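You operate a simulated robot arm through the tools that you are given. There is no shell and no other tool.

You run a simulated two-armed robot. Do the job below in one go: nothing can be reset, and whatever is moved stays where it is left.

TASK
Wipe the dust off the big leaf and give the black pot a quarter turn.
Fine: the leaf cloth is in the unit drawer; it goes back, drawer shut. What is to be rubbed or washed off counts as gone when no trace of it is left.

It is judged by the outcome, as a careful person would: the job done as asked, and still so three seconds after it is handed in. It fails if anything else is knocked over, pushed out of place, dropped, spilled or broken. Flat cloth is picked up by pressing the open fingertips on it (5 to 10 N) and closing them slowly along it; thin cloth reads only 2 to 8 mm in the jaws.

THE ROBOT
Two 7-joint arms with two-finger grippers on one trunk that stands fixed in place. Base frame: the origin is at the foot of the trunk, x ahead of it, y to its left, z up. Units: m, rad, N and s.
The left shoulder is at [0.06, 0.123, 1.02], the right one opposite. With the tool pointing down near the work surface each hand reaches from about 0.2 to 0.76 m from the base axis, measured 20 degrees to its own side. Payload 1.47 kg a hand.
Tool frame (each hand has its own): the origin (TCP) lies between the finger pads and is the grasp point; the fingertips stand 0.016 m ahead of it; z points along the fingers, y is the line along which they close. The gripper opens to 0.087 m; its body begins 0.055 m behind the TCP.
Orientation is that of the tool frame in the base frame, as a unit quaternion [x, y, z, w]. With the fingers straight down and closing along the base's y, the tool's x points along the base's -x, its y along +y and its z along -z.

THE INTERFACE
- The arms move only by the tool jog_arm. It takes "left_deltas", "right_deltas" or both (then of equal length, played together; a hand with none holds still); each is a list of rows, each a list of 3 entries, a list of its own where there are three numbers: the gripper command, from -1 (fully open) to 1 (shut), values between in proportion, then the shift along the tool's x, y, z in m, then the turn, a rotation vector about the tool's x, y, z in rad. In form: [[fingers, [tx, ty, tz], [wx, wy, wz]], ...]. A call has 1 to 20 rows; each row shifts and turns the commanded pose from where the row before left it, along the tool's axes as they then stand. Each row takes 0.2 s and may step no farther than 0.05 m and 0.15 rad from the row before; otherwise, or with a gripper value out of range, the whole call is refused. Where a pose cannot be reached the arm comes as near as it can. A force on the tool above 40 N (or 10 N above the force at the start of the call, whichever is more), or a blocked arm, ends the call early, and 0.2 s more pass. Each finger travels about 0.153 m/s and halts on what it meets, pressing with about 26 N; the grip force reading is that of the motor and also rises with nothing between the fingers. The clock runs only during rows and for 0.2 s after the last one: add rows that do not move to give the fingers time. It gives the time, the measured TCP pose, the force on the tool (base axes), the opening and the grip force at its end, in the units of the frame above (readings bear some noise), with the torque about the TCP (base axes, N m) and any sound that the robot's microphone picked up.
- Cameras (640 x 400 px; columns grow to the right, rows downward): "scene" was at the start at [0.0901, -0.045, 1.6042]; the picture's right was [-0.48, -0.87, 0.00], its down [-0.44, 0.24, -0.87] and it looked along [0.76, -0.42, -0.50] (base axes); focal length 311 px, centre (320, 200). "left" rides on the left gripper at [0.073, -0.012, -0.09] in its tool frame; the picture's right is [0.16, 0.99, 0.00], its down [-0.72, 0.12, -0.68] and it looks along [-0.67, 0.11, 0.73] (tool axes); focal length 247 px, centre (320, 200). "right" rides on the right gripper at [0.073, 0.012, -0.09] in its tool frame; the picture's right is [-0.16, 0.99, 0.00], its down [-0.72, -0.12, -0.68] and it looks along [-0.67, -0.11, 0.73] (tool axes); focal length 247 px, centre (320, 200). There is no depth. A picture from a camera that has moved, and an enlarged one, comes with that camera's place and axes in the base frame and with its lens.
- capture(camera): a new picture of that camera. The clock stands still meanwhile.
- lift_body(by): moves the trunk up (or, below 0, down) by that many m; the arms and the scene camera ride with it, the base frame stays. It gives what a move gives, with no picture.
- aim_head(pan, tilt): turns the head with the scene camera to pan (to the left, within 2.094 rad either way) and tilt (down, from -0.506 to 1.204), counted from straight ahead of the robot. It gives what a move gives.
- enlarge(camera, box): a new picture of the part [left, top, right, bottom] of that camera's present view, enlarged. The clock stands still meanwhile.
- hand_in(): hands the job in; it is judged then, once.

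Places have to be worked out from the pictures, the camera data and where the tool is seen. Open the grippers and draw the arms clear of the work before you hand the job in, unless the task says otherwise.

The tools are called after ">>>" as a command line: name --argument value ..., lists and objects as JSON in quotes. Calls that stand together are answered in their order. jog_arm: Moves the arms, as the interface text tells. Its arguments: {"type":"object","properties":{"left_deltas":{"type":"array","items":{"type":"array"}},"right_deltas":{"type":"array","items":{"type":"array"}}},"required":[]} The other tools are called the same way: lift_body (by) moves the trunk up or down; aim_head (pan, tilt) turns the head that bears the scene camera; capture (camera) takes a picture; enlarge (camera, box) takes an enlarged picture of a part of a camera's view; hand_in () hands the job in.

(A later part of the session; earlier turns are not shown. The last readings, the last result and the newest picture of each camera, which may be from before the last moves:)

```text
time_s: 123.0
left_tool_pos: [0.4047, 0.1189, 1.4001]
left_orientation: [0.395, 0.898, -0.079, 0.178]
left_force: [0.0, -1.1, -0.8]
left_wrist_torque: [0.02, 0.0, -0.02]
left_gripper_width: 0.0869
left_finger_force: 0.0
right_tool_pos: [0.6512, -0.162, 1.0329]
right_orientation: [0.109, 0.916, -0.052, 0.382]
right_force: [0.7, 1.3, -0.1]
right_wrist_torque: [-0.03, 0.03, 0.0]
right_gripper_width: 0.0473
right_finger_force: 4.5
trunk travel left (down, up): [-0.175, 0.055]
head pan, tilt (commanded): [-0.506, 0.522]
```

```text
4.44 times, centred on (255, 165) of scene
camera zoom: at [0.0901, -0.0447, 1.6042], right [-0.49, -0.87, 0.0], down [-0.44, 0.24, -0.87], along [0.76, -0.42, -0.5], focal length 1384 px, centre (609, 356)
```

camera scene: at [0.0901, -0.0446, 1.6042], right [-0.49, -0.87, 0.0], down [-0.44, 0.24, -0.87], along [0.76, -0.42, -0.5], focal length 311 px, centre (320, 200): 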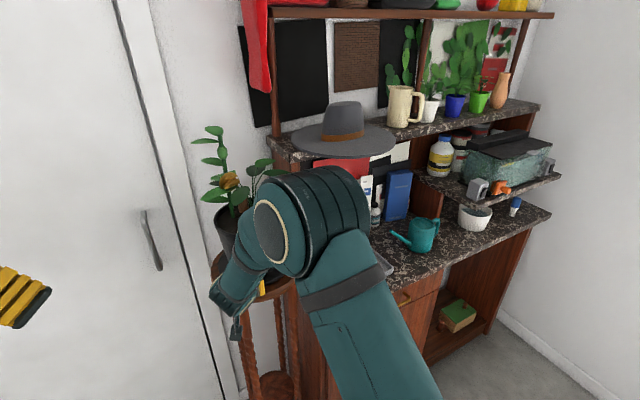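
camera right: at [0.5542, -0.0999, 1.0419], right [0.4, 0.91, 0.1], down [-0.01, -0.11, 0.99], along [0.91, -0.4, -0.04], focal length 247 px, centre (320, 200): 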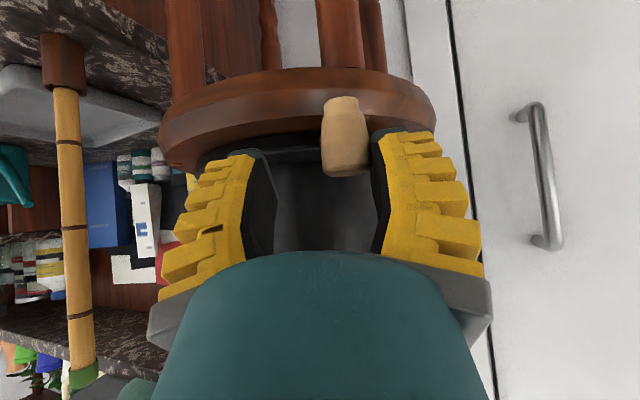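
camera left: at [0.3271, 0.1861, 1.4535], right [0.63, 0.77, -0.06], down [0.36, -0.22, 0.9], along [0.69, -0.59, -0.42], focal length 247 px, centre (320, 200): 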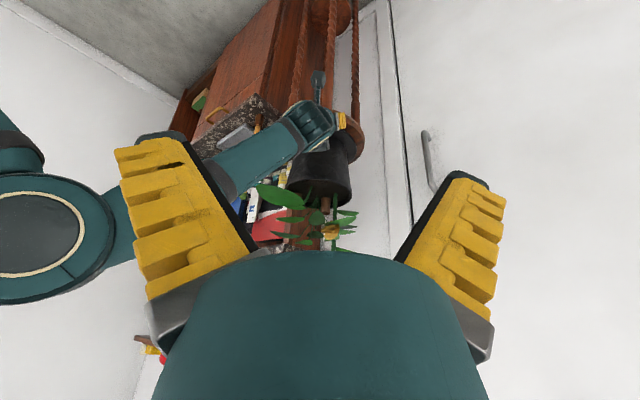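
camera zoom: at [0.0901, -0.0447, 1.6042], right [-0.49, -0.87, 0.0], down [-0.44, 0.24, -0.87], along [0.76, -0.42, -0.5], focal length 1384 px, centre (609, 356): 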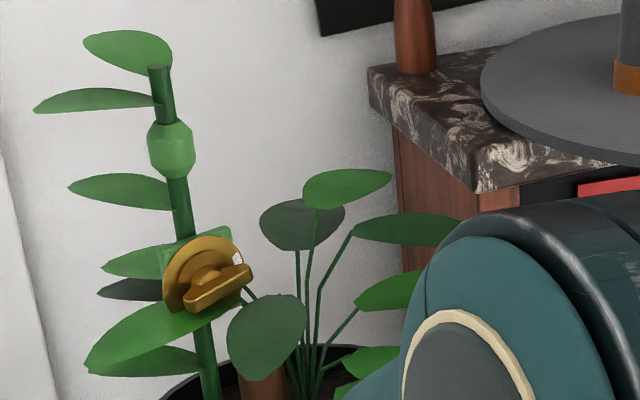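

Still only 1–2 N. The leaf tip is about 1.5 cm short of the panel edge; I advance another 6°.

>>> jog_arm --right_deltas '[[0.05, [0.0005, -0.0069, -0.0005], [-0.0205, -0.0003, -0.0203]], [0.05, [0.0005, -0.0068, -0.0005], [-0.0205, -0.0003, -0.0203]], [0.05, [0, 0, 0], [0, 0, 0]]]'

>>> enlarge --camera "left" --box '[260, 170, 360, 252]'

>>> enlarge --camera "scene" --box '[195, 120, 315, 210]'

```text
time_s: 123.8
left_tool_pos: [0.4051, 0.1187, 1.3994]
left_orientation: [0.395, 0.898, -0.078, 0.178]
left_force: [-0.2, -0.6, 0.4]
left_wrist_torque: [0.03, -0.01, -0.02]
left_gripper_width: 0.0872
left_finger_force: 0.1
right_tool_pos: [0.6469, -0.1739, 1.0325]
right_orientation: [0.081, 0.919, -0.04, 0.384]
right_force: [-0.4, 0.7, 0.5]
right_wrist_torque: [-0.02, 0.01, 0.03]
right_gripper_width: 0.0482
right_finger_force: 4.3
trunk travel left (down, up): [-0.175, 0.055]
head pan, tilt (commanded): [-0.506, 0.522]
```

```text
4.88 times, centred on (310, 211) of left
camera zoom: at [0.3272, 0.1864, 1.4534], right [0.63, 0.77, -0.06], down [0.36, -0.22, 0.9], along [0.69, -0.59, -0.42], focal length 1205 px, centre (369, 146)
```

zoom: 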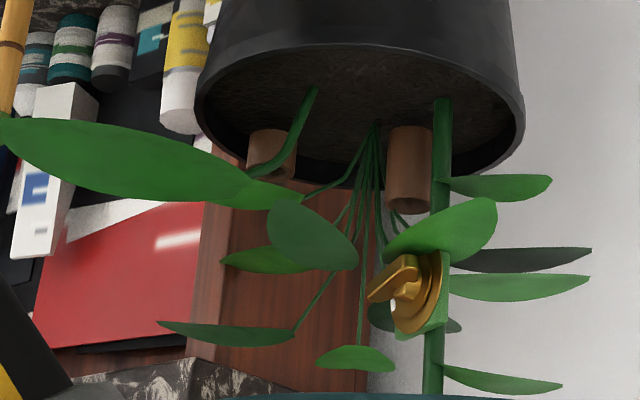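

```text
4.44 times, centred on (255, 165) of scene
camera zoom: at [0.0901, -0.0446, 1.6042], right [-0.49, -0.87, 0.0], down [-0.44, 0.24, -0.87], along [0.76, -0.42, -0.5], focal length 1384 px, centre (609, 356)
```

zoom: 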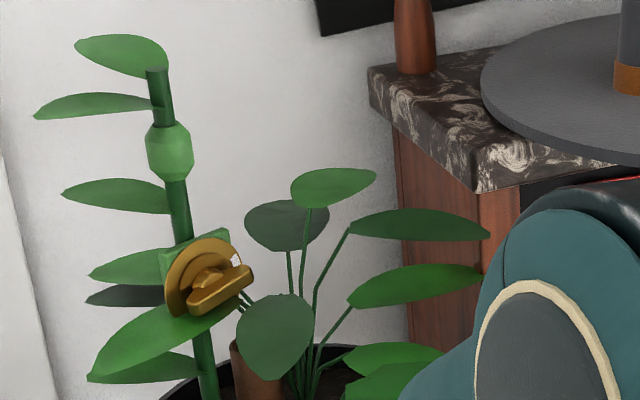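

No resistance yet; the tip is right at the panel's front corner. I zoom in on that spot before moving on.

>>> enlarge --camera "left" --box '[285, 215, 325, 245]'

>>> enlarge --camera "scene" --box '[270, 160, 310, 195]'

```text
13.33 times, centred on (305, 230) of left
camera zoom: at [0.3272, 0.1864, 1.4534], right [0.63, 0.77, -0.06], down [0.36, -0.22, 0.9], along [0.69, -0.59, -0.42], focal length 3293 px, centre (520, -200)
```

zoom: 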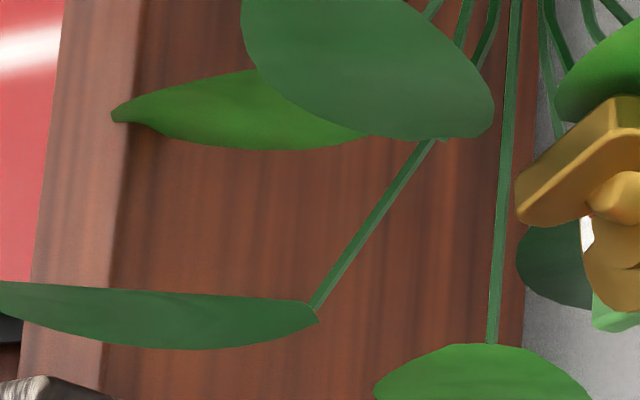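

```text
11.43 times, centred on (290, 178) of scene
camera zoom: at [0.0901, -0.0446, 1.6042], right [-0.49, -0.87, 0.0], down [-0.44, 0.24, -0.87], along [0.76, -0.42, -0.5], focal length 3558 px, centre (663, 457)
```

zoom: 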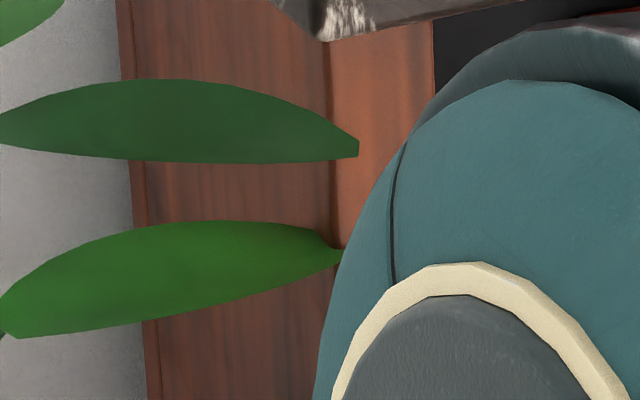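

The close-ups show the leaf tip 7 mm in front of the panel and just outside its side plane – it will slip past with a few mm to spare. I continue 7° slowly.

>>> jog_arm --right_deltas '[[0.05, [0.0003, -0.008, -0.0003], [-0.0239, -0.0004, -0.0236]], [0.05, [0.0002, -0.008, -0.0002], [-0.0239, -0.0004, -0.0236]], [0.05, [0, 0, 0], [0, 0, 0]]]'

>>> enlarge --camera "left" --box '[270, 180, 350, 250]'

>>> enlarge --camera "scene" --box '[195, 120, 315, 210]'

```text
time_s: 124.6
left_tool_pos: [0.4042, 0.1187, 1.3985]
left_orientation: [0.396, 0.898, -0.078, 0.177]
left_force: [0.1, 0.2, 0.3]
left_wrist_torque: [0.0, 0.03, -0.01]
left_gripper_width: 0.0873
left_finger_force: 0.0
right_tool_pos: [0.6434, -0.1911, 1.0333]
right_orientation: [0.051, 0.921, -0.027, 0.385]
right_force: [-0.8, -0.4, 0.0]
right_wrist_torque: [0.02, -0.02, -0.03]
right_gripper_width: 0.0469
right_finger_force: 4.3
trunk travel left (down, up): [-0.175, 0.055]
head pan, tilt (commanded): [-0.506, 0.522]
```

```text
5.71 times, centred on (310, 215) of left
camera zoom: at [0.3273, 0.1862, 1.4534], right [0.63, 0.77, -0.06], down [0.36, -0.22, 0.9], along [0.69, -0.59, -0.42], focal length 1411 px, centre (377, 114)
```

zoom: 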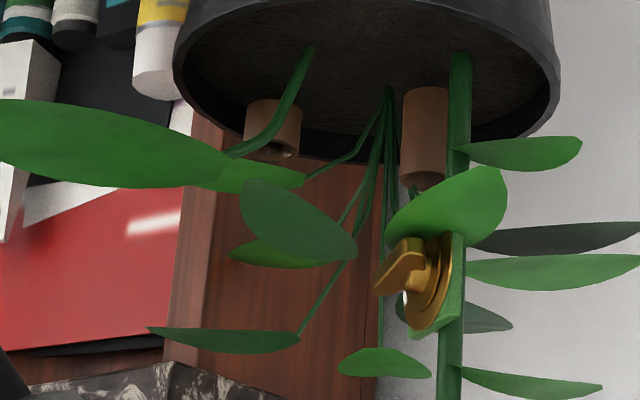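

```text
4.44 times, centred on (255, 165) of scene
camera zoom: at [0.0902, -0.0448, 1.6042], right [-0.49, -0.87, 0.0], down [-0.44, 0.24, -0.87], along [0.76, -0.42, -0.5], focal length 1384 px, centre (609, 356)
```

zoom: 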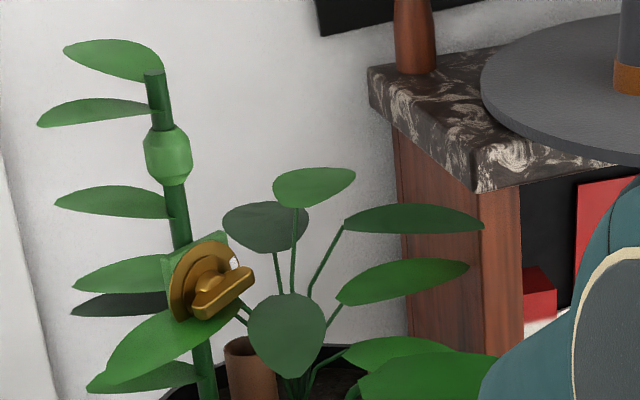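

The leaf passed without contact (force ≈0). I check the overall situation of the forearm and the big leaf before the second half.

>>> capture --camera "left"

>>> capture --camera "right"

>>> capture --camera "scene"

```text
taken
camera left: at [0.3273, 0.1862, 1.4534], right [0.63, 0.77, -0.06], down [0.36, -0.22, 0.9], along [0.69, -0.59, -0.42], focal length 247 px, centre (320, 200)
```

left: 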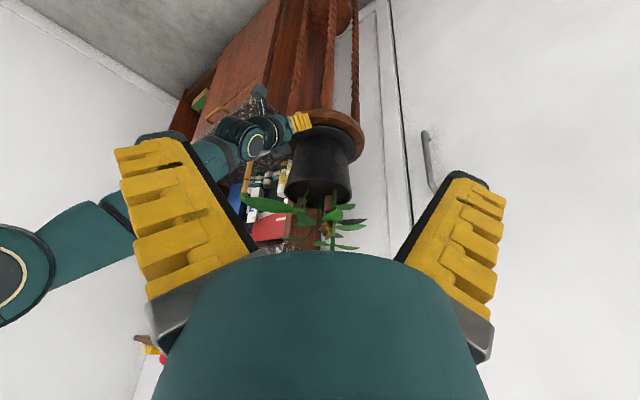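

```text
taken
camera right: at [0.5325, -0.1646, 1.0427], right [0.22, 0.97, 0.1], down [0.01, -0.11, 0.99], along [0.97, -0.22, -0.04], focal length 247 px, centre (320, 200)
```

right: 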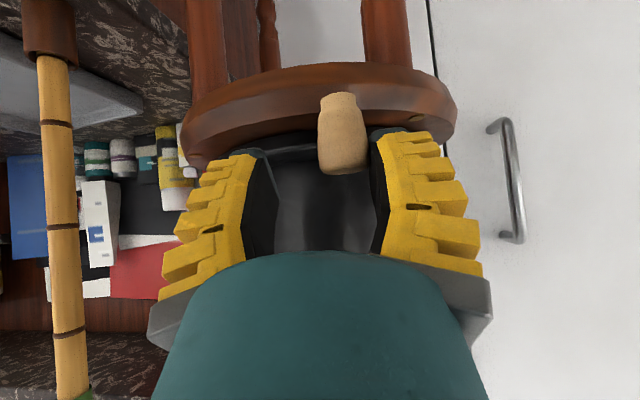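

```text
taken
camera scene: at [0.0902, -0.0448, 1.6042], right [-0.49, -0.87, 0.0], down [-0.44, 0.24, -0.87], along [0.76, -0.42, -0.5], focal length 311 px, centre (320, 200)
```

scene: 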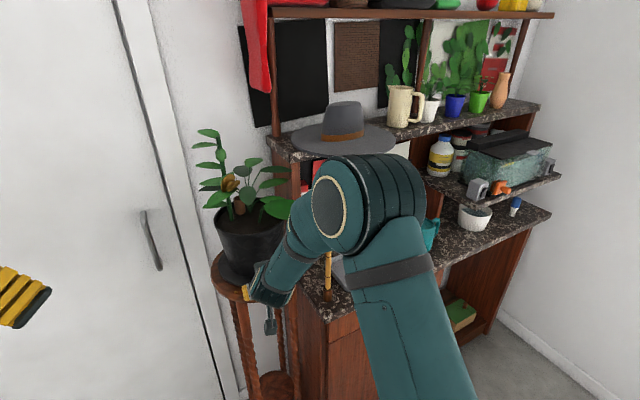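

Arm and leaf are well apart. I continue the arc through 200° with the same slow pushing.

>>> jog_arm --right_deltas '[[0.05, [-0.0001, -0.0087, 0.0001], [-0.0256, -0.0004, -0.0253]], [0.05, [-0.0001, -0.0086, 0.0001], [-0.0256, -0.0004, -0.0253]], [0.05, [-0.0005, -0.0086, 0.0005], [-0.0256, -0.0004, -0.0253]], [0.05, [-0.0004, -0.0086, 0.0004], [-0.0256, -0.0004, -0.0253]], [0.05, [-0.0008, -0.0085, 0.0008], [-0.0256, -0.0004, -0.0253]], [0.05, [-0.0008, -0.0085, 0.0008], [-0.0256, -0.0004, -0.0253]], [0.05, [-0.0012, -0.0084, 0.0012], [-0.0256, -0.0004, -0.0253]], [0.05, [-0.0011, -0.0084, 0.0011], [-0.0256, -0.0004, -0.0253]], [0.05, [0, 0, 0], [0, 0, 0]]]'

>>> capture --camera "right"

>>> capture --camera "scene"

>>> enlarge --camera "left" --box '[220, 80, 400, 250]'

```text
time_s: 126.6
left_tool_pos: [0.4046, 0.1192, 1.3996]
left_orientation: [0.395, 0.898, -0.078, 0.177]
left_force: [0.4, -0.2, 0.5]
left_wrist_torque: [0.01, 0.01, 0.0]
left_gripper_width: 0.0869
left_finger_force: 0.0
right_tool_pos: [0.6528, -0.2582, 1.0327]
right_orientation: [-0.082, 0.919, 0.028, 0.385]
right_force: [0.9, -0.6, -0.5]
right_wrist_torque: [0.0, -0.03, -0.01]
right_gripper_width: 0.0471
right_finger_force: 4.1
trunk travel left (down, up): [-0.175, 0.055]
head pan, tilt (commanded): [-0.506, 0.522]
```

```text
taken
camera right: at [0.5386, -0.2648, 1.0426], right [-0.06, 0.99, 0.1], down [0.04, -0.1, 0.99], along [1.0, 0.07, -0.04], focal length 247 px, centre (320, 200)
```

right: 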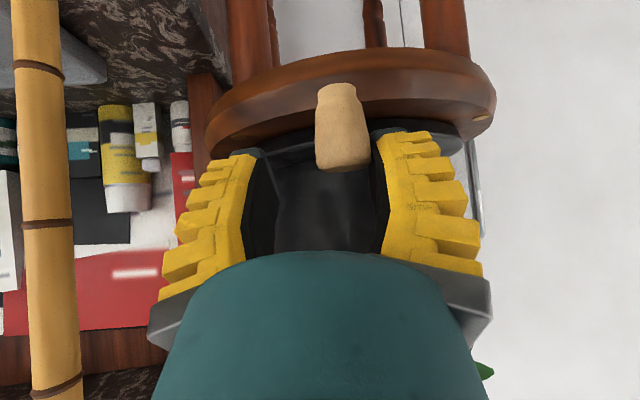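

```text
taken
camera scene: at [0.0901, -0.0447, 1.6042], right [-0.49, -0.87, 0.0], down [-0.44, 0.24, -0.87], along [0.76, -0.42, -0.5], focal length 311 px, centre (320, 200)
```

scene: 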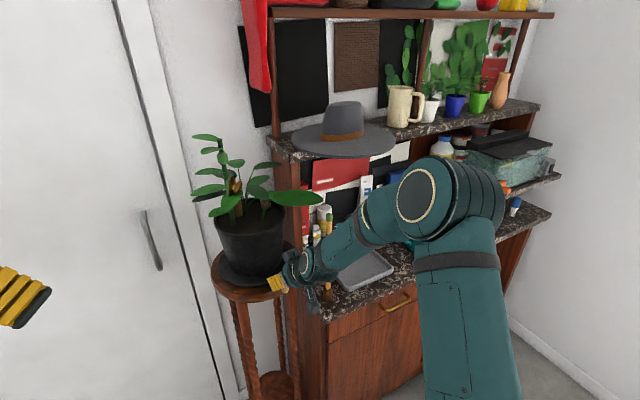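

```text
2.35 times, centred on (310, 165) of left
camera zoom: at [0.3273, 0.1863, 1.4534], right [0.63, 0.77, -0.06], down [0.36, -0.22, 0.9], along [0.69, -0.59, -0.42], focal length 581 px, centre (344, 282)
```

zoom: 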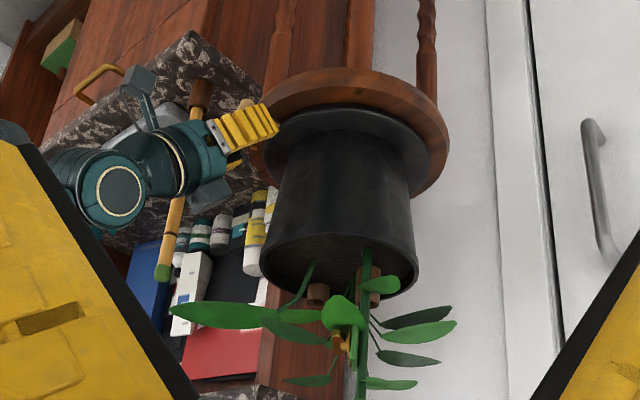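

Rotated about 62° with no resistance; the bamboo rod stays ≥4 cm clear of the hand. I push on another 13°.

>>> jog_arm --right_deltas '[[0.05, [-0.0019, -0.0093, 0.0019], [-0.0207, -0.0003, -0.0205]], [0.05, [-0.0019, -0.0093, 0.0019], [-0.0207, -0.0003, -0.0205]], [0.05, [-0.0018, -0.0093, 0.0018], [-0.0207, -0.0003, -0.0205]], [0.05, [0, 0, 0], [0, 0, 0]]]'

>>> capture --camera "right"

>>> enlarge --camera "scene" --box '[190, 120, 350, 310]'

>>> enlarge --camera "left" --box '[220, 80, 400, 250]'

```text
time_s: 127.6
left_tool_pos: [0.4049, 0.1204, 1.3992]
left_orientation: [0.395, 0.898, -0.078, 0.177]
left_force: [0.5, 0.8, -1.2]
left_wrist_torque: [0.02, 0.0, 0.0]
left_gripper_width: 0.0871
left_finger_force: 0.1
right_tool_pos: [0.6652, -0.2844, 1.034]
right_orientation: [-0.123, 0.915, 0.046, 0.382]
right_force: [-0.7, 0.1, 0.8]
right_wrist_torque: [0.03, -0.01, -0.03]
right_gripper_width: 0.0474
right_finger_force: 4.1
trunk travel left (down, up): [-0.175, 0.055]
head pan, tilt (commanded): [-0.506, 0.522]
```

```text
taken
camera right: at [0.553, -0.3006, 1.0437], right [-0.15, 0.98, 0.1], down [0.05, -0.09, 0.99], along [0.99, 0.15, -0.04], focal length 247 px, centre (320, 200)
```

right: 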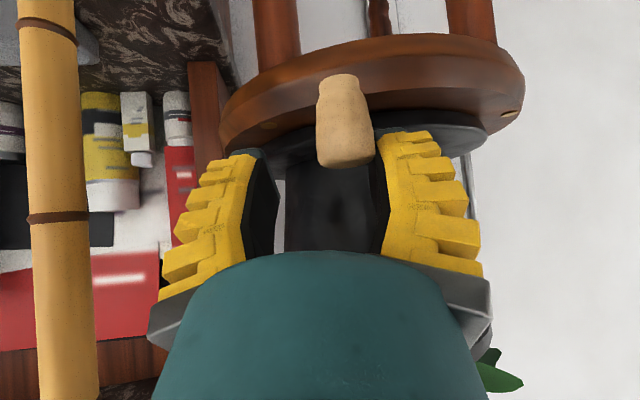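

```text
2.11 times, centred on (270, 215) of scene
camera zoom: at [0.0901, -0.0446, 1.6042], right [-0.49, -0.87, 0.0], down [-0.44, 0.24, -0.87], along [0.76, -0.42, -0.5], focal length 655 px, centre (425, 168)
```

zoom: 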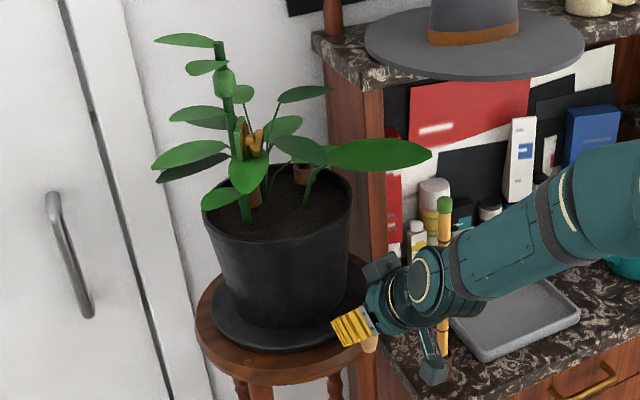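

```text
2.35 times, centred on (310, 165) of left
camera zoom: at [0.3272, 0.1864, 1.4534], right [0.63, 0.77, -0.06], down [0.36, -0.22, 0.9], along [0.69, -0.59, -0.42], focal length 581 px, centre (344, 282)
```

zoom: 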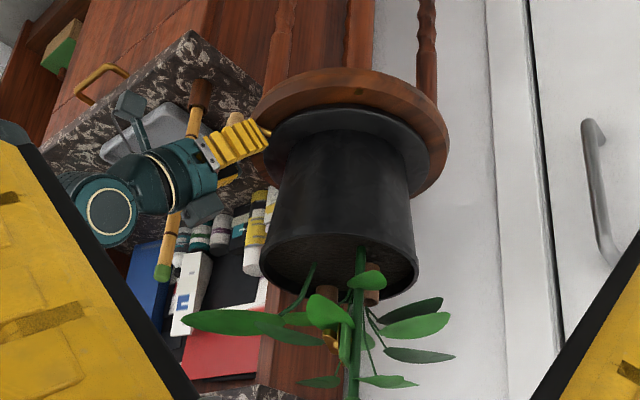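

Now about 75° turned. I push another 12° and then compare the stem with the second brass mark.

>>> jog_arm --right_deltas '[[0.05, [-0.0031, -0.0082, 0.0031], [-0.0142, -0.0002, -0.0141]], [0.05, [-0.0031, -0.0082, 0.0031], [-0.0142, -0.0002, -0.0141]], [0.05, [-0.003, -0.0082, 0.003], [-0.0142, -0.0002, -0.0141]], [0.05, [0, 0, 0], [0, 0, 0]]]'

>>> capture --camera "right"

>>> enlarge --camera "scene" --box '[205, 230, 345, 320]'

>>> enlarge --camera "left" --box '[260, 90, 380, 180]'

```text
time_s: 128.6
left_tool_pos: [0.4042, 0.1191, 1.3996]
left_orientation: [0.395, 0.898, -0.077, 0.178]
left_force: [-0.6, 0.0, 0.7]
left_wrist_torque: [-0.03, -0.01, 0.01]
left_gripper_width: 0.0871
left_finger_force: 0.0
right_tool_pos: [0.6858, -0.3041, 1.0329]
right_orientation: [-0.15, 0.91, 0.055, 0.382]
right_force: [-0.4, 0.5, 1.0]
right_wrist_torque: [0.02, -0.02, -0.04]
right_gripper_width: 0.0475
right_finger_force: 4.4
trunk travel left (down, up): [-0.175, 0.055]
head pan, tilt (commanded): [-0.506, 0.522]
```

```text
taken
camera right: at [0.5735, -0.3263, 1.0434], right [-0.21, 0.97, 0.1], down [0.06, -0.09, 0.99], along [0.98, 0.21, -0.04], focal length 247 px, centre (320, 200)
```

right: 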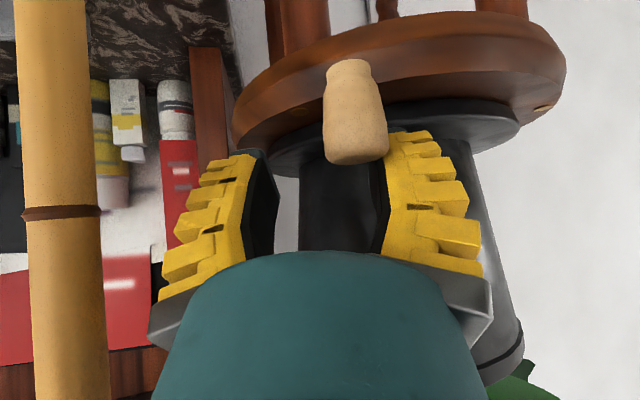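

```text
4.44 times, centred on (275, 275) of scene
camera zoom: at [0.0901, -0.0447, 1.6042], right [-0.49, -0.87, 0.0], down [-0.44, 0.24, -0.87], along [0.76, -0.42, -0.5], focal length 1384 px, centre (520, -133)
```

zoom: 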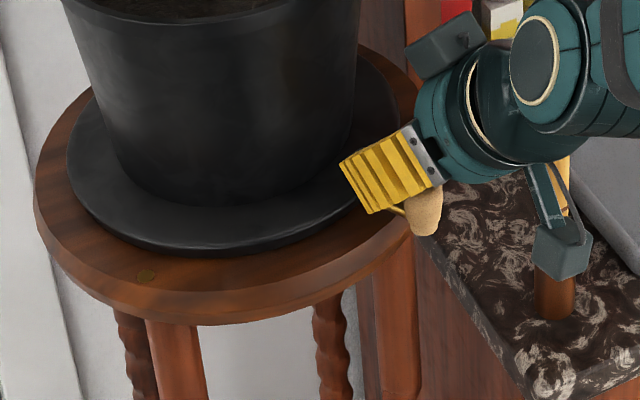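

```text
4.44 times, centred on (320, 135) of left
camera zoom: at [0.3272, 0.1863, 1.4534], right [0.63, 0.77, -0.06], down [0.36, -0.22, 0.9], along [0.69, -0.59, -0.42], focal length 1098 px, centre (320, 489)
```

zoom: 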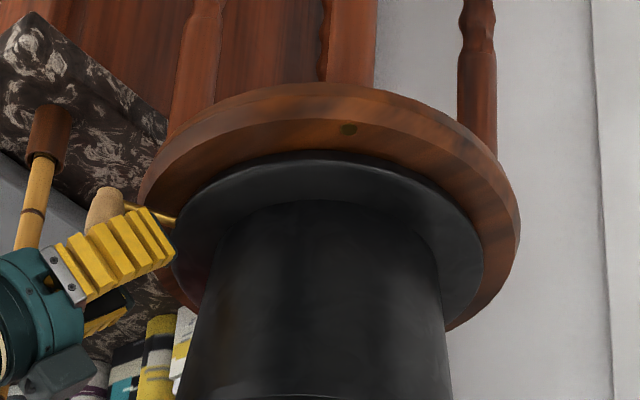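

Recomputing with the uncovered first mark: stand top ≈0.994, true turntable centre ≈(0.7875,-0.220), and the lever is at ≈208° of the needed 225°; my arc was too tight and the finger is slipping inside the peg. I retract, and will push from the outer (clockwise) side with closed fingers.

>>> jog_arm --right_deltas '[[0.05, [0, 0, -0.02], [0, 0, 0]], [0.05, [0, 0, -0.02], [0, 0, 0]], [0.05, [0, 0, -0.02], [0, 0, 0]], [0.3, [0.0133, 0.0275, -0.0092], [0, 0, 0]], [0.7, [0.0134, 0.0274, -0.0091], [0, 0, 0]], [1, [0, 0, 0], [0, 0, 0]], [1, [0, 0, 0], [0, 0, 0]]]'

>>> capture --camera "right"

>>> enlarge --camera "scene" --box '[205, 220, 345, 310]'

>>> enlarge --camera "left" --box '[260, 90, 380, 180]'

```text
time_s: 130.2
left_tool_pos: [0.4047, 0.118, 1.3998]
left_orientation: [0.396, 0.898, -0.078, 0.177]
left_force: [-1.3, -0.6, -0.2]
left_wrist_torque: [0.01, 0.02, 0.02]
left_gripper_width: 0.087
left_finger_force: 0.1
right_tool_pos: [0.5971, -0.2751, 1.0685]
right_orientation: [-0.149, 0.911, 0.056, 0.381]
right_force: [0.3, 0.9, 0.6]
right_wrist_torque: [0.0, -0.03, -0.01]
right_gripper_width: 0.0
right_finger_force: 26.1
trunk travel left (down, up): [-0.175, 0.055]
head pan, tilt (commanded): [-0.506, 0.522]
```

```text
taken
camera right: at [0.4863, -0.2989, 1.0778], right [-0.21, 0.97, 0.1], down [0.06, -0.09, 0.99], along [0.98, 0.21, -0.04], focal length 247 px, centre (320, 200)
```

right: 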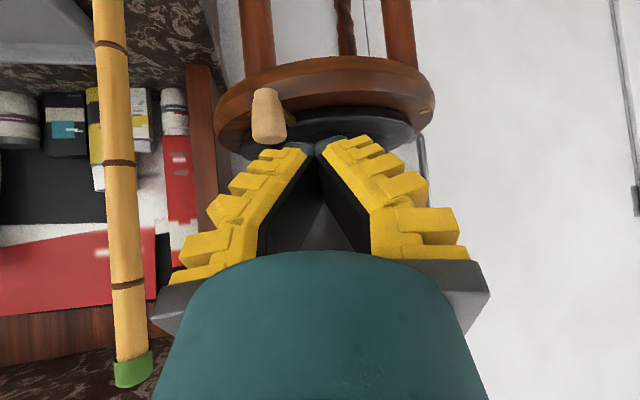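

```text
4.44 times, centred on (275, 265) of scene
camera zoom: at [0.0899, -0.0447, 1.6042], right [-0.48, -0.87, 0.0], down [-0.44, 0.24, -0.87], along [0.76, -0.42, -0.5], focal length 1384 px, centre (520, -89)
```

zoom: 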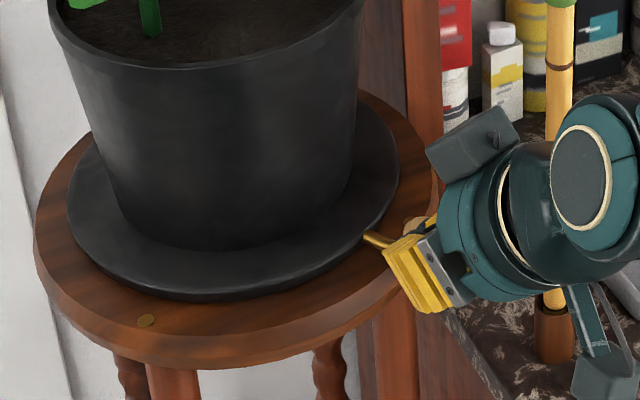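

```text
4.44 times, centred on (320, 135) of left
camera zoom: at [0.327, 0.1863, 1.4535], right [0.63, 0.77, -0.06], down [0.36, -0.22, 0.9], along [0.69, -0.59, -0.42], focal length 1098 px, centre (320, 489)
```

zoom: 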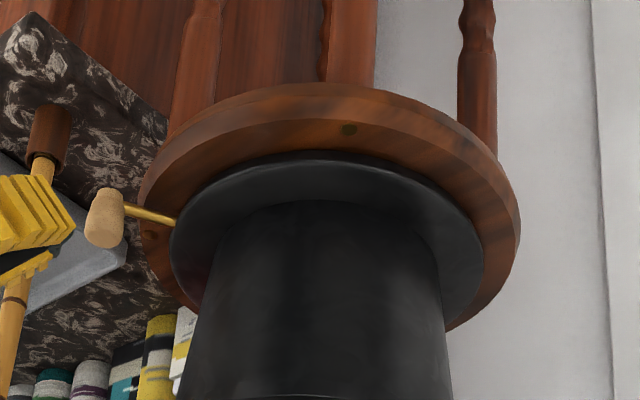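

Knob now measured at (0.656,-0.293), i.e. 209°; second mark at ≈225°. The closed fingertips are on its clockwise side; I advance them to beside the peg.

>>> jog_arm --right_deltas '[[1, [0.0005, 0.001, 0.0214], [0, 0, 0]], [1, [0.0005, 0.001, 0.0214], [0, 0, 0]], [1, [0.0005, 0.001, 0.0214], [0, 0, 0]], [1, [0, 0, 0], [0, 0, 0]]]'

>>> capture --camera "right"

>>> enlarge --camera "left" --box '[260, 90, 380, 180]'

```text
time_s: 131.2
left_tool_pos: [0.4056, 0.1189, 1.3999]
left_orientation: [0.395, 0.898, -0.078, 0.178]
left_force: [-1.0, 0.4, 0.8]
left_wrist_torque: [0.01, -0.01, 0.01]
left_gripper_width: 0.0868
left_finger_force: 0.0
right_tool_pos: [0.6368, -0.2598, 1.0217]
right_orientation: [-0.15, 0.911, 0.056, 0.38]
right_force: [-0.2, 0.5, -0.7]
right_wrist_torque: [-0.02, 0.0, -0.01]
right_gripper_width: 0.0001
right_finger_force: 26.2
trunk travel left (down, up): [-0.175, 0.055]
head pan, tilt (commanded): [-0.506, 0.522]
```

```text
taken
camera right: at [0.5262, -0.2834, 1.0308], right [-0.21, 0.97, 0.1], down [0.06, -0.09, 0.99], along [0.98, 0.21, -0.04], focal length 247 px, centre (320, 200)
```

right: 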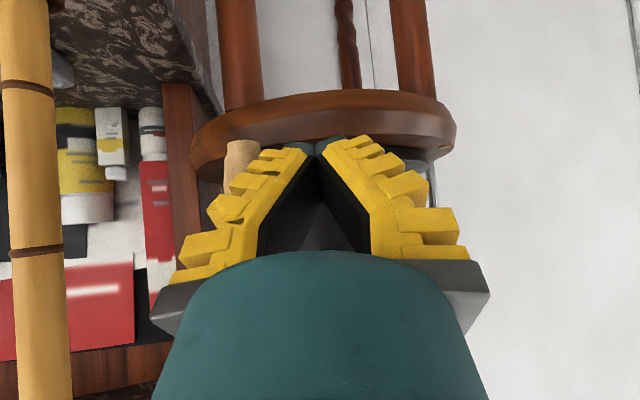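

```text
4.44 times, centred on (320, 135) of left
camera zoom: at [0.3266, 0.186, 1.4537], right [0.63, 0.77, -0.06], down [0.36, -0.22, 0.9], along [0.69, -0.59, -0.42], focal length 1098 px, centre (320, 489)
```

zoom: 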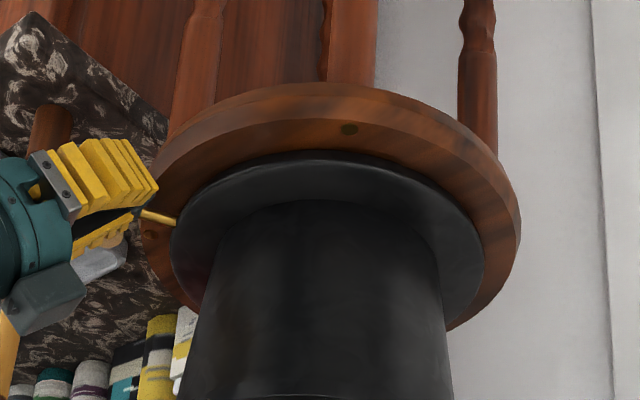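

The peg lies directly beside the closed fingers. I push it along the arc by about 13° and check.

>>> jog_arm --right_deltas '[[1, [-0.0003, -0.0095, 0.0003], [-0.0142, -0.0002, -0.0141]], [1, [-0.0006, -0.0095, 0.0006], [-0.0142, -0.0002, -0.0141]], [1, [-0.0008, -0.0095, 0.0008], [-0.0142, -0.0002, -0.0141]], [1, [-0.001, -0.0095, 0.001], [-0.0142, -0.0002, -0.0141]], [1, [0, 0, 0], [0, 0, 0]]]'

>>> capture --camera "right"

>>> enlarge --camera "left" --box '[260, 90, 380, 180]'

>>> enlarge --camera "scene" --box '[205, 220, 345, 310]'

```text
time_s: 132.4
left_tool_pos: [0.4038, 0.119, 1.399]
left_orientation: [0.396, 0.898, -0.078, 0.177]
left_force: [-0.7, 0.1, -0.6]
left_wrist_torque: [0.0, 0.0, 0.02]
left_gripper_width: 0.0868
left_finger_force: 0.2
right_tool_pos: [0.6558, -0.2931, 1.0238]
right_orientation: [-0.185, 0.904, 0.071, 0.379]
right_force: [-0.9, 0.4, 0.2]
right_wrist_torque: [-0.04, 0.0, -0.01]
right_gripper_width: 0.0
right_finger_force: 26.2
trunk travel left (down, up): [-0.175, 0.055]
head pan, tilt (commanded): [-0.506, 0.522]
```

```text
taken
camera right: at [0.5458, -0.3255, 1.0334], right [-0.28, 0.95, 0.1], down [0.06, -0.09, 0.99], along [0.96, 0.29, -0.04], focal length 247 px, centre (320, 200)
```

right: 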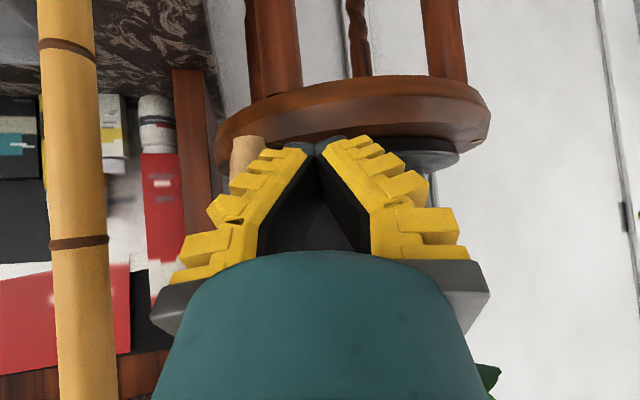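

```text
4.44 times, centred on (320, 135) of left
camera zoom: at [0.3272, 0.1861, 1.4535], right [0.63, 0.77, -0.06], down [0.36, -0.22, 0.9], along [0.69, -0.59, -0.42], focal length 1098 px, centre (320, 489)
```

zoom: 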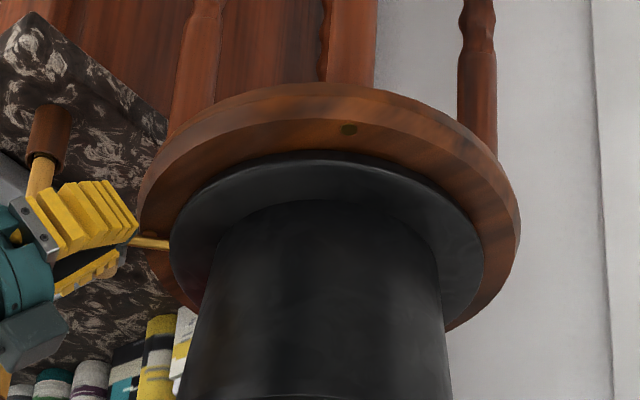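

```text
4.44 times, centred on (275, 265) of scene
camera zoom: at [0.0901, -0.0449, 1.6042], right [-0.49, -0.87, 0.0], down [-0.44, 0.24, -0.87], along [0.76, -0.42, -0.5], focal length 1384 px, centre (520, -89)
```

zoom: 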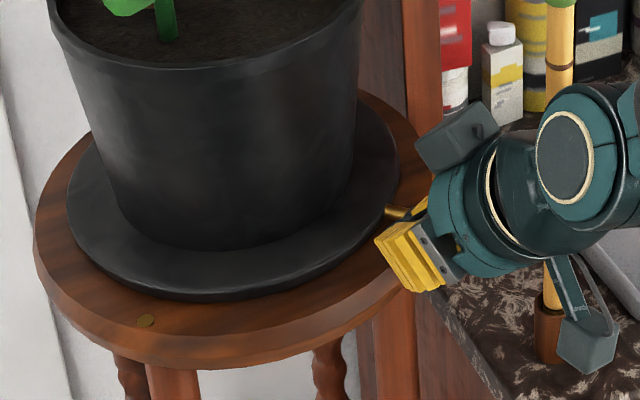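

The stem has reached the second mark; by my estimate 88–89° turned. I zoom in on the stem and mark for the final correction.

>>> enlarge --camera "left" --box '[270, 125, 310, 155]'

>>> enlarge --camera "scene" --box '[275, 250, 315, 280]'

>>> enlarge --camera "right" --box '[200, 60, 340, 170]'

```text
13.33 times, centred on (290, 140) of left
camera zoom: at [0.3272, 0.1861, 1.4535], right [0.63, 0.77, -0.06], down [0.36, -0.22, 0.9], along [0.69, -0.59, -0.42], focal length 3293 px, centre (720, 1000)
```

zoom: 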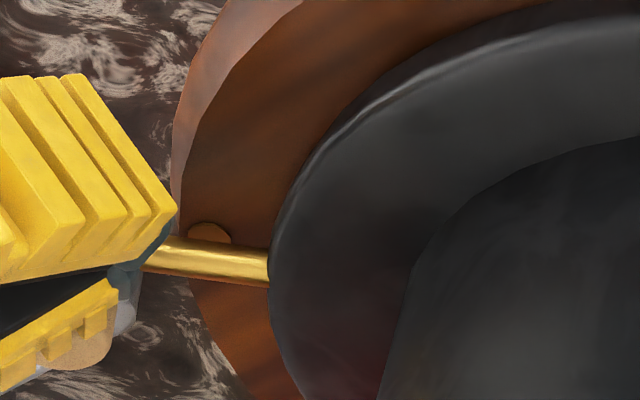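

```text
13.33 times, centred on (295, 265) of scene
camera zoom: at [0.0901, -0.0449, 1.6042], right [-0.49, -0.87, 0.0], down [-0.44, 0.24, -0.87], along [0.76, -0.42, -0.5], focal length 4151 px, centre (653, -667)
```

zoom: 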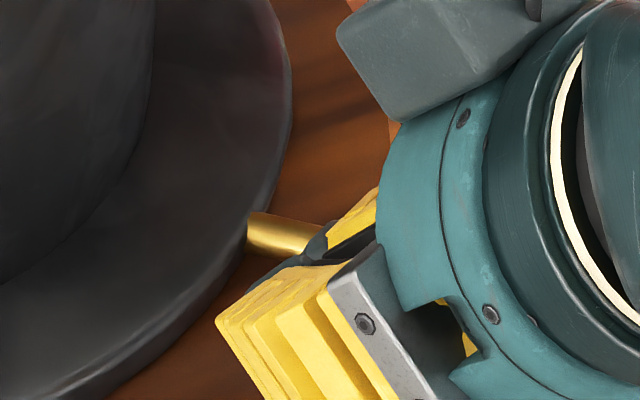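

```text
3.64 times, centred on (270, 115) of right
camera zoom: at [0.5458, -0.3255, 1.0334], right [-0.28, 0.95, 0.1], down [0.06, -0.09, 0.99], along [0.96, 0.29, -0.04], focal length 898 px, centre (502, 509)
```

zoom: 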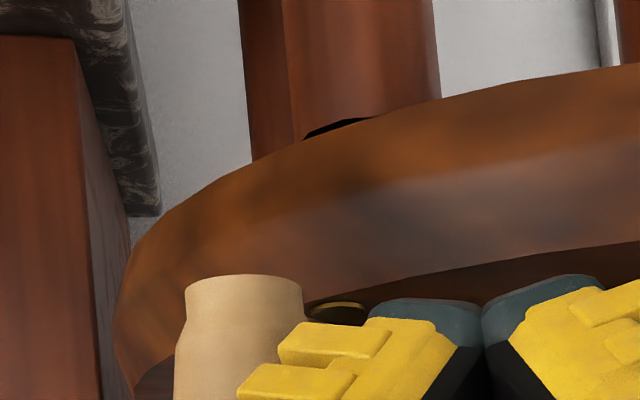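

By the knob estimate it is at ≈223° versus the mark at 225°. I nudge it 4 mm further and then withdraw the hand to inspect freely.

>>> jog_arm --right_deltas '[[1, [-0.0004, -0.0025, 0.0004], [0, 0, 0]], [1, [-0.0004, -0.0022, 0.0004], [0, 0, 0]], [1, [0, 0, 0], [0, 0, 0]], [1, [0, 0.006, 0], [0, 0, 0]], [1, [0, 0.01, -0.02], [0, 0, 0]], [1, [0, 0, -0.04], [0, 0, 0]], [1, [0, 0, -0.045], [0, 0, 0]], [1, [0, 0, -0.045], [0, 0, 0]], [1, [0, 0, 0], [0, 0, 0]]]'

>>> enlarge --camera "left" --box '[260, 90, 380, 180]'

>>> enlarge --camera "right" --box '[180, 40, 460, 200]'

>>> enlarge --camera "scene" --box '[205, 220, 345, 310]'

```text
time_s: 134.4
left_tool_pos: [0.4071, 0.1192, 1.3991]
left_orientation: [0.396, 0.898, -0.079, 0.176]
left_force: [0.4, 0.5, 0.0]
left_wrist_torque: [0.0, 0.01, 0.01]
left_gripper_width: 0.0867
left_finger_force: 0.0
right_tool_pos: [0.5551, -0.3232, 1.1278]
right_orientation: [-0.186, 0.904, 0.071, 0.378]
right_force: [-0.4, 0.0, 0.4]
right_wrist_torque: [0.01, 0.0, 0.04]
right_gripper_width: 0.0003
right_finger_force: 26.2
trunk travel left (down, up): [-0.175, 0.055]
head pan, tilt (commanded): [-0.506, 0.522]
```

```text
4.44 times, centred on (320, 135) of left
camera zoom: at [0.3285, 0.1861, 1.4531], right [0.63, 0.77, -0.06], down [0.36, -0.22, 0.9], along [0.69, -0.59, -0.42], focal length 1098 px, centre (320, 489)
```

zoom: 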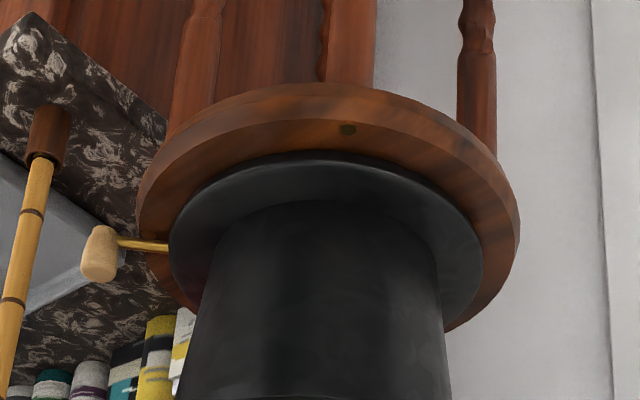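

```text
2.29 times, centred on (320, 120) of right
camera zoom: at [0.4458, -0.3556, 1.1377], right [-0.28, 0.95, 0.1], down [0.07, -0.09, 0.99], along [0.96, 0.29, -0.04], focal length 564 px, centre (320, 383)
```

zoom: 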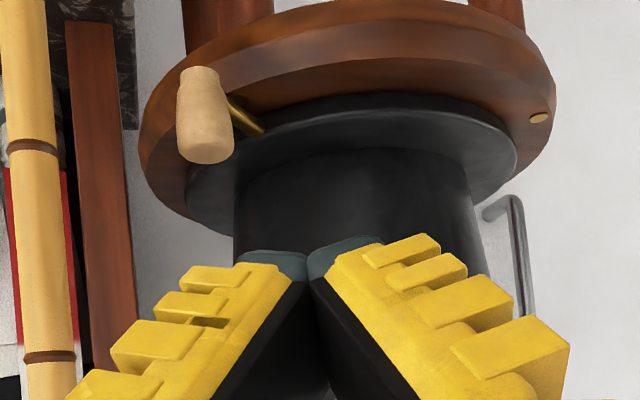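

```text
4.44 times, centred on (275, 265) of scene
camera zoom: at [0.0914, -0.045, 1.604], right [-0.49, -0.87, 0.0], down [-0.44, 0.24, -0.87], along [0.76, -0.42, -0.5], focal length 1384 px, centre (520, -89)
```

zoom: 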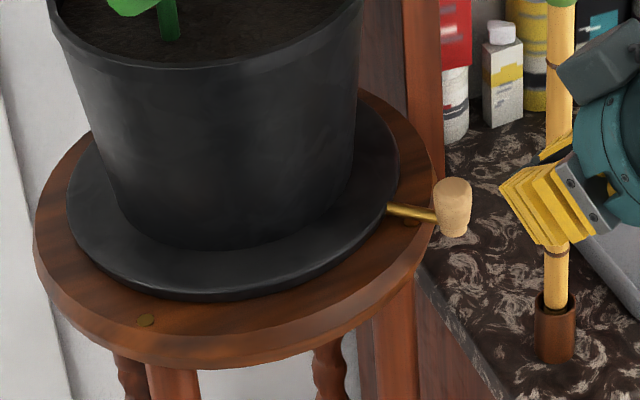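

Knob now triangulates to (0.679,-0.3225), and the stem stands over the second mark – about 90° from its start. I take a full look at the result.

>>> capture --camera "scene"

>>> enlarge --camera "scene" --box '[180, 120, 330, 300]'

>>> enlarge --camera "left" --box '[220, 80, 400, 250]'

```text
taken
camera scene: at [0.0914, -0.045, 1.604], right [-0.49, -0.87, 0.0], down [-0.44, 0.24, -0.87], along [0.76, -0.42, -0.5], focal length 311 px, centre (320, 200)
```

scene: 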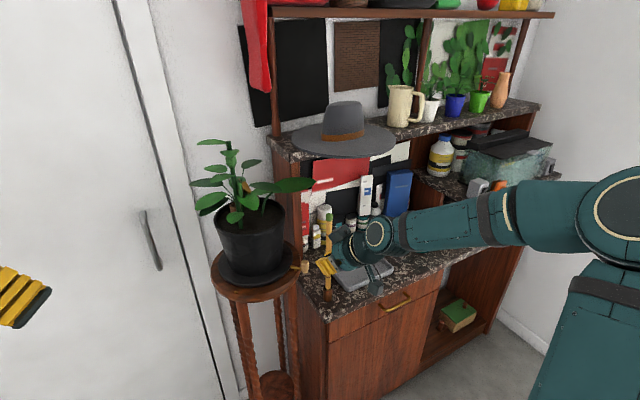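

```text
2.22 times, centred on (255, 210) of scene
camera zoom: at [0.0914, -0.045, 1.604], right [-0.49, -0.87, 0.0], down [-0.44, 0.24, -0.87], along [0.76, -0.42, -0.5], focal length 692 px, centre (464, 178)
```

zoom: 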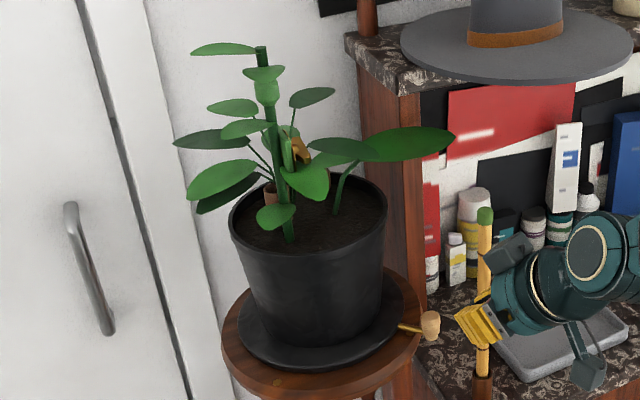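

```text
2.35 times, centred on (310, 165) of left
camera zoom: at [0.3285, 0.1861, 1.4531], right [0.63, 0.77, -0.06], down [0.36, -0.22, 0.9], along [0.69, -0.59, -0.42], focal length 581 px, centre (344, 282)
```

zoom: 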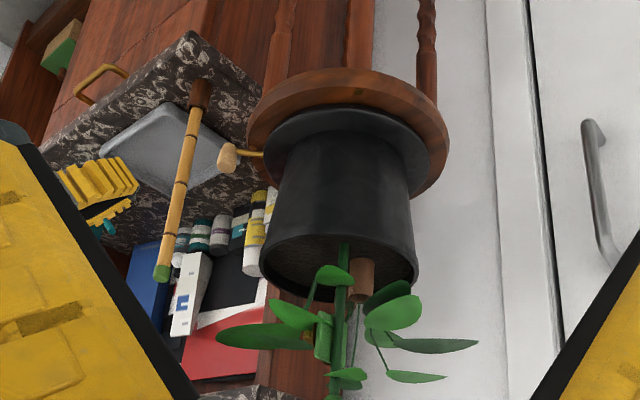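

Everything stands as it should. I enlarge the right camera's mirrored view of stem and mark, to compare with the starting picture.

>>> enlarge --camera "right" --box '[235, 55, 325, 115]'

```text
6.67 times, centred on (280, 85) of right
camera zoom: at [0.4458, -0.3556, 1.1377], right [-0.28, 0.95, 0.1], down [0.07, -0.09, 0.99], along [0.96, 0.29, -0.04], focal length 1646 px, centre (587, 967)
```

zoom: 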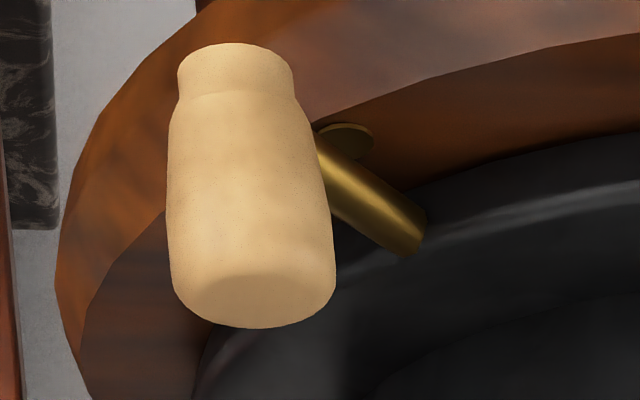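

The mirrored view matches the starting picture to within about 1°, so the pot has made its quarter turn. I withdraw the right hand straight back, open it, and draw both arms clear.

>>> jog_arm --right_deltas '[[1, [0.0215, 0.0155, -0.0306], [0, 0, 0]], [1, [0.0215, 0.0155, -0.0306], [0, 0, 0]], [1, [0.0215, 0.0155, -0.0306], [0, 0, 0]], [0.5, [0.0215, 0.0155, -0.0306], [0, 0, 0]], [-0.5, [0.0215, 0.0155, -0.0306], [0, 0, 0]], [-1, [0.01, 0.005, -0.02], [0, 0, 0]], [-1, [0, 0, 0], [0, 0, 0]], [-1, [0, 0, 0], [0, 0, 0]]]' --left_deltas '[[-1, [0.02, 0.02, -0.02], [0, 0, 0]], [-1, [0.02, 0.02, -0.02], [0, 0, 0]], [-1, [0, 0, 0], [0, 0, 0]], [-1, [0, 0, 0], [0, 0, 0]], [-1, [0, 0, 0], [0, 0, 0]], [-1, [0, 0, 0], [0, 0, 0]], [-1, [0, 0, 0], [0, 0, 0]], [-1, [0, 0, 0], [0, 0, 0]]]'

>>> capture --camera "scene"

>>> capture --camera "right"

```text
time_s: 136.2
left_tool_pos: [0.3997, 0.1855, 1.4177]
left_orientation: [0.396, 0.898, -0.079, 0.177]
left_force: [0.7, 0.6, 0.2]
left_wrist_torque: [0.0, 0.0, -0.01]
left_gripper_width: 0.087
left_finger_force: 0.1
right_tool_pos: [0.3305, -0.3275, 1.1663]
right_orientation: [-0.185, 0.904, 0.071, 0.379]
right_force: [-0.5, -0.5, -0.9]
right_wrist_torque: [0.0, -0.01, 0.0]
right_gripper_width: 0.0872
right_finger_force: 0.0
trunk travel left (down, up): [-0.175, 0.055]
head pan, tilt (commanded): [-0.506, 0.522]
```

```text
taken
camera scene: at [0.0899, -0.0452, 1.6042], right [-0.48, -0.87, 0.0], down [-0.44, 0.24, -0.87], along [0.76, -0.42, -0.5], focal length 311 px, centre (320, 200)
```

scene: 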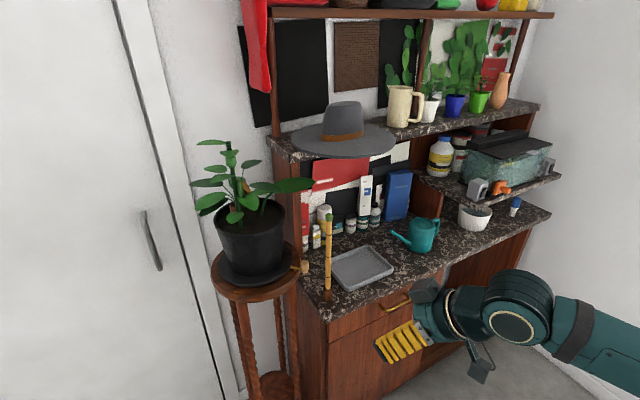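

```text
taken
camera right: at [0.2216, -0.3608, 1.1764], right [-0.28, 0.95, 0.1], down [0.06, -0.09, 0.99], along [0.96, 0.29, -0.04], focal length 247 px, centre (320, 200)
```

right: 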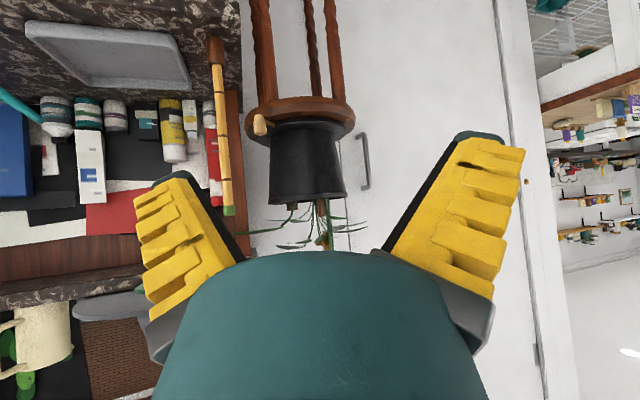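

Arms are clear. Final checks: the leaf's surface and the drawer front.

>>> enlarge --camera "scene" --box '[250, 165, 320, 205]'

>>> enlarge --camera "scene" --box '[300, 250, 450, 350]'

>>> enlarge --camera "left" --box '[240, 90, 360, 250]'

```text
9.14 times, centred on (285, 185) of scene
camera zoom: at [0.0899, -0.0452, 1.6042], right [-0.48, -0.87, 0.0], down [-0.44, 0.24, -0.87], along [0.76, -0.42, -0.5], focal length 2846 px, centre (640, 337)
```

zoom: 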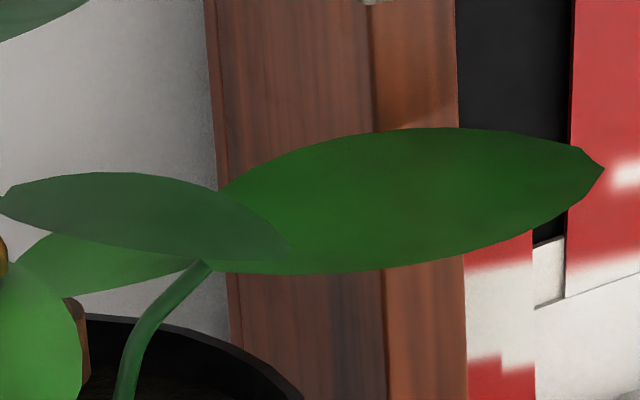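

```text
4.00 times, centred on (375, 300) of scene
camera zoom: at [0.0899, -0.0452, 1.6042], right [-0.48, -0.87, 0.0], down [-0.44, 0.24, -0.87], along [0.76, -0.42, -0.5], focal length 1245 px, centre (100, -200)
```

zoom: 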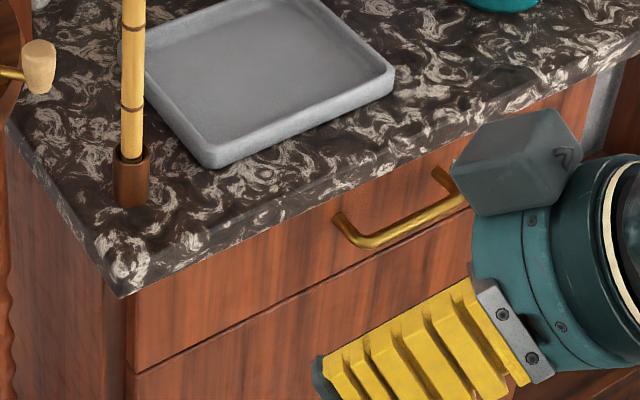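

```text
2.50 times, centred on (300, 170) of left
camera zoom: at [0.3226, 0.2533, 1.4732], right [0.63, 0.77, -0.06], down [0.36, -0.22, 0.9], along [0.69, -0.59, -0.42], focal length 617 px, centre (370, 275)
```

zoom: 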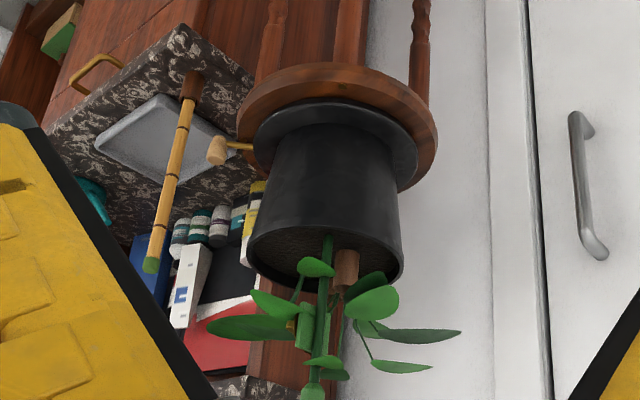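

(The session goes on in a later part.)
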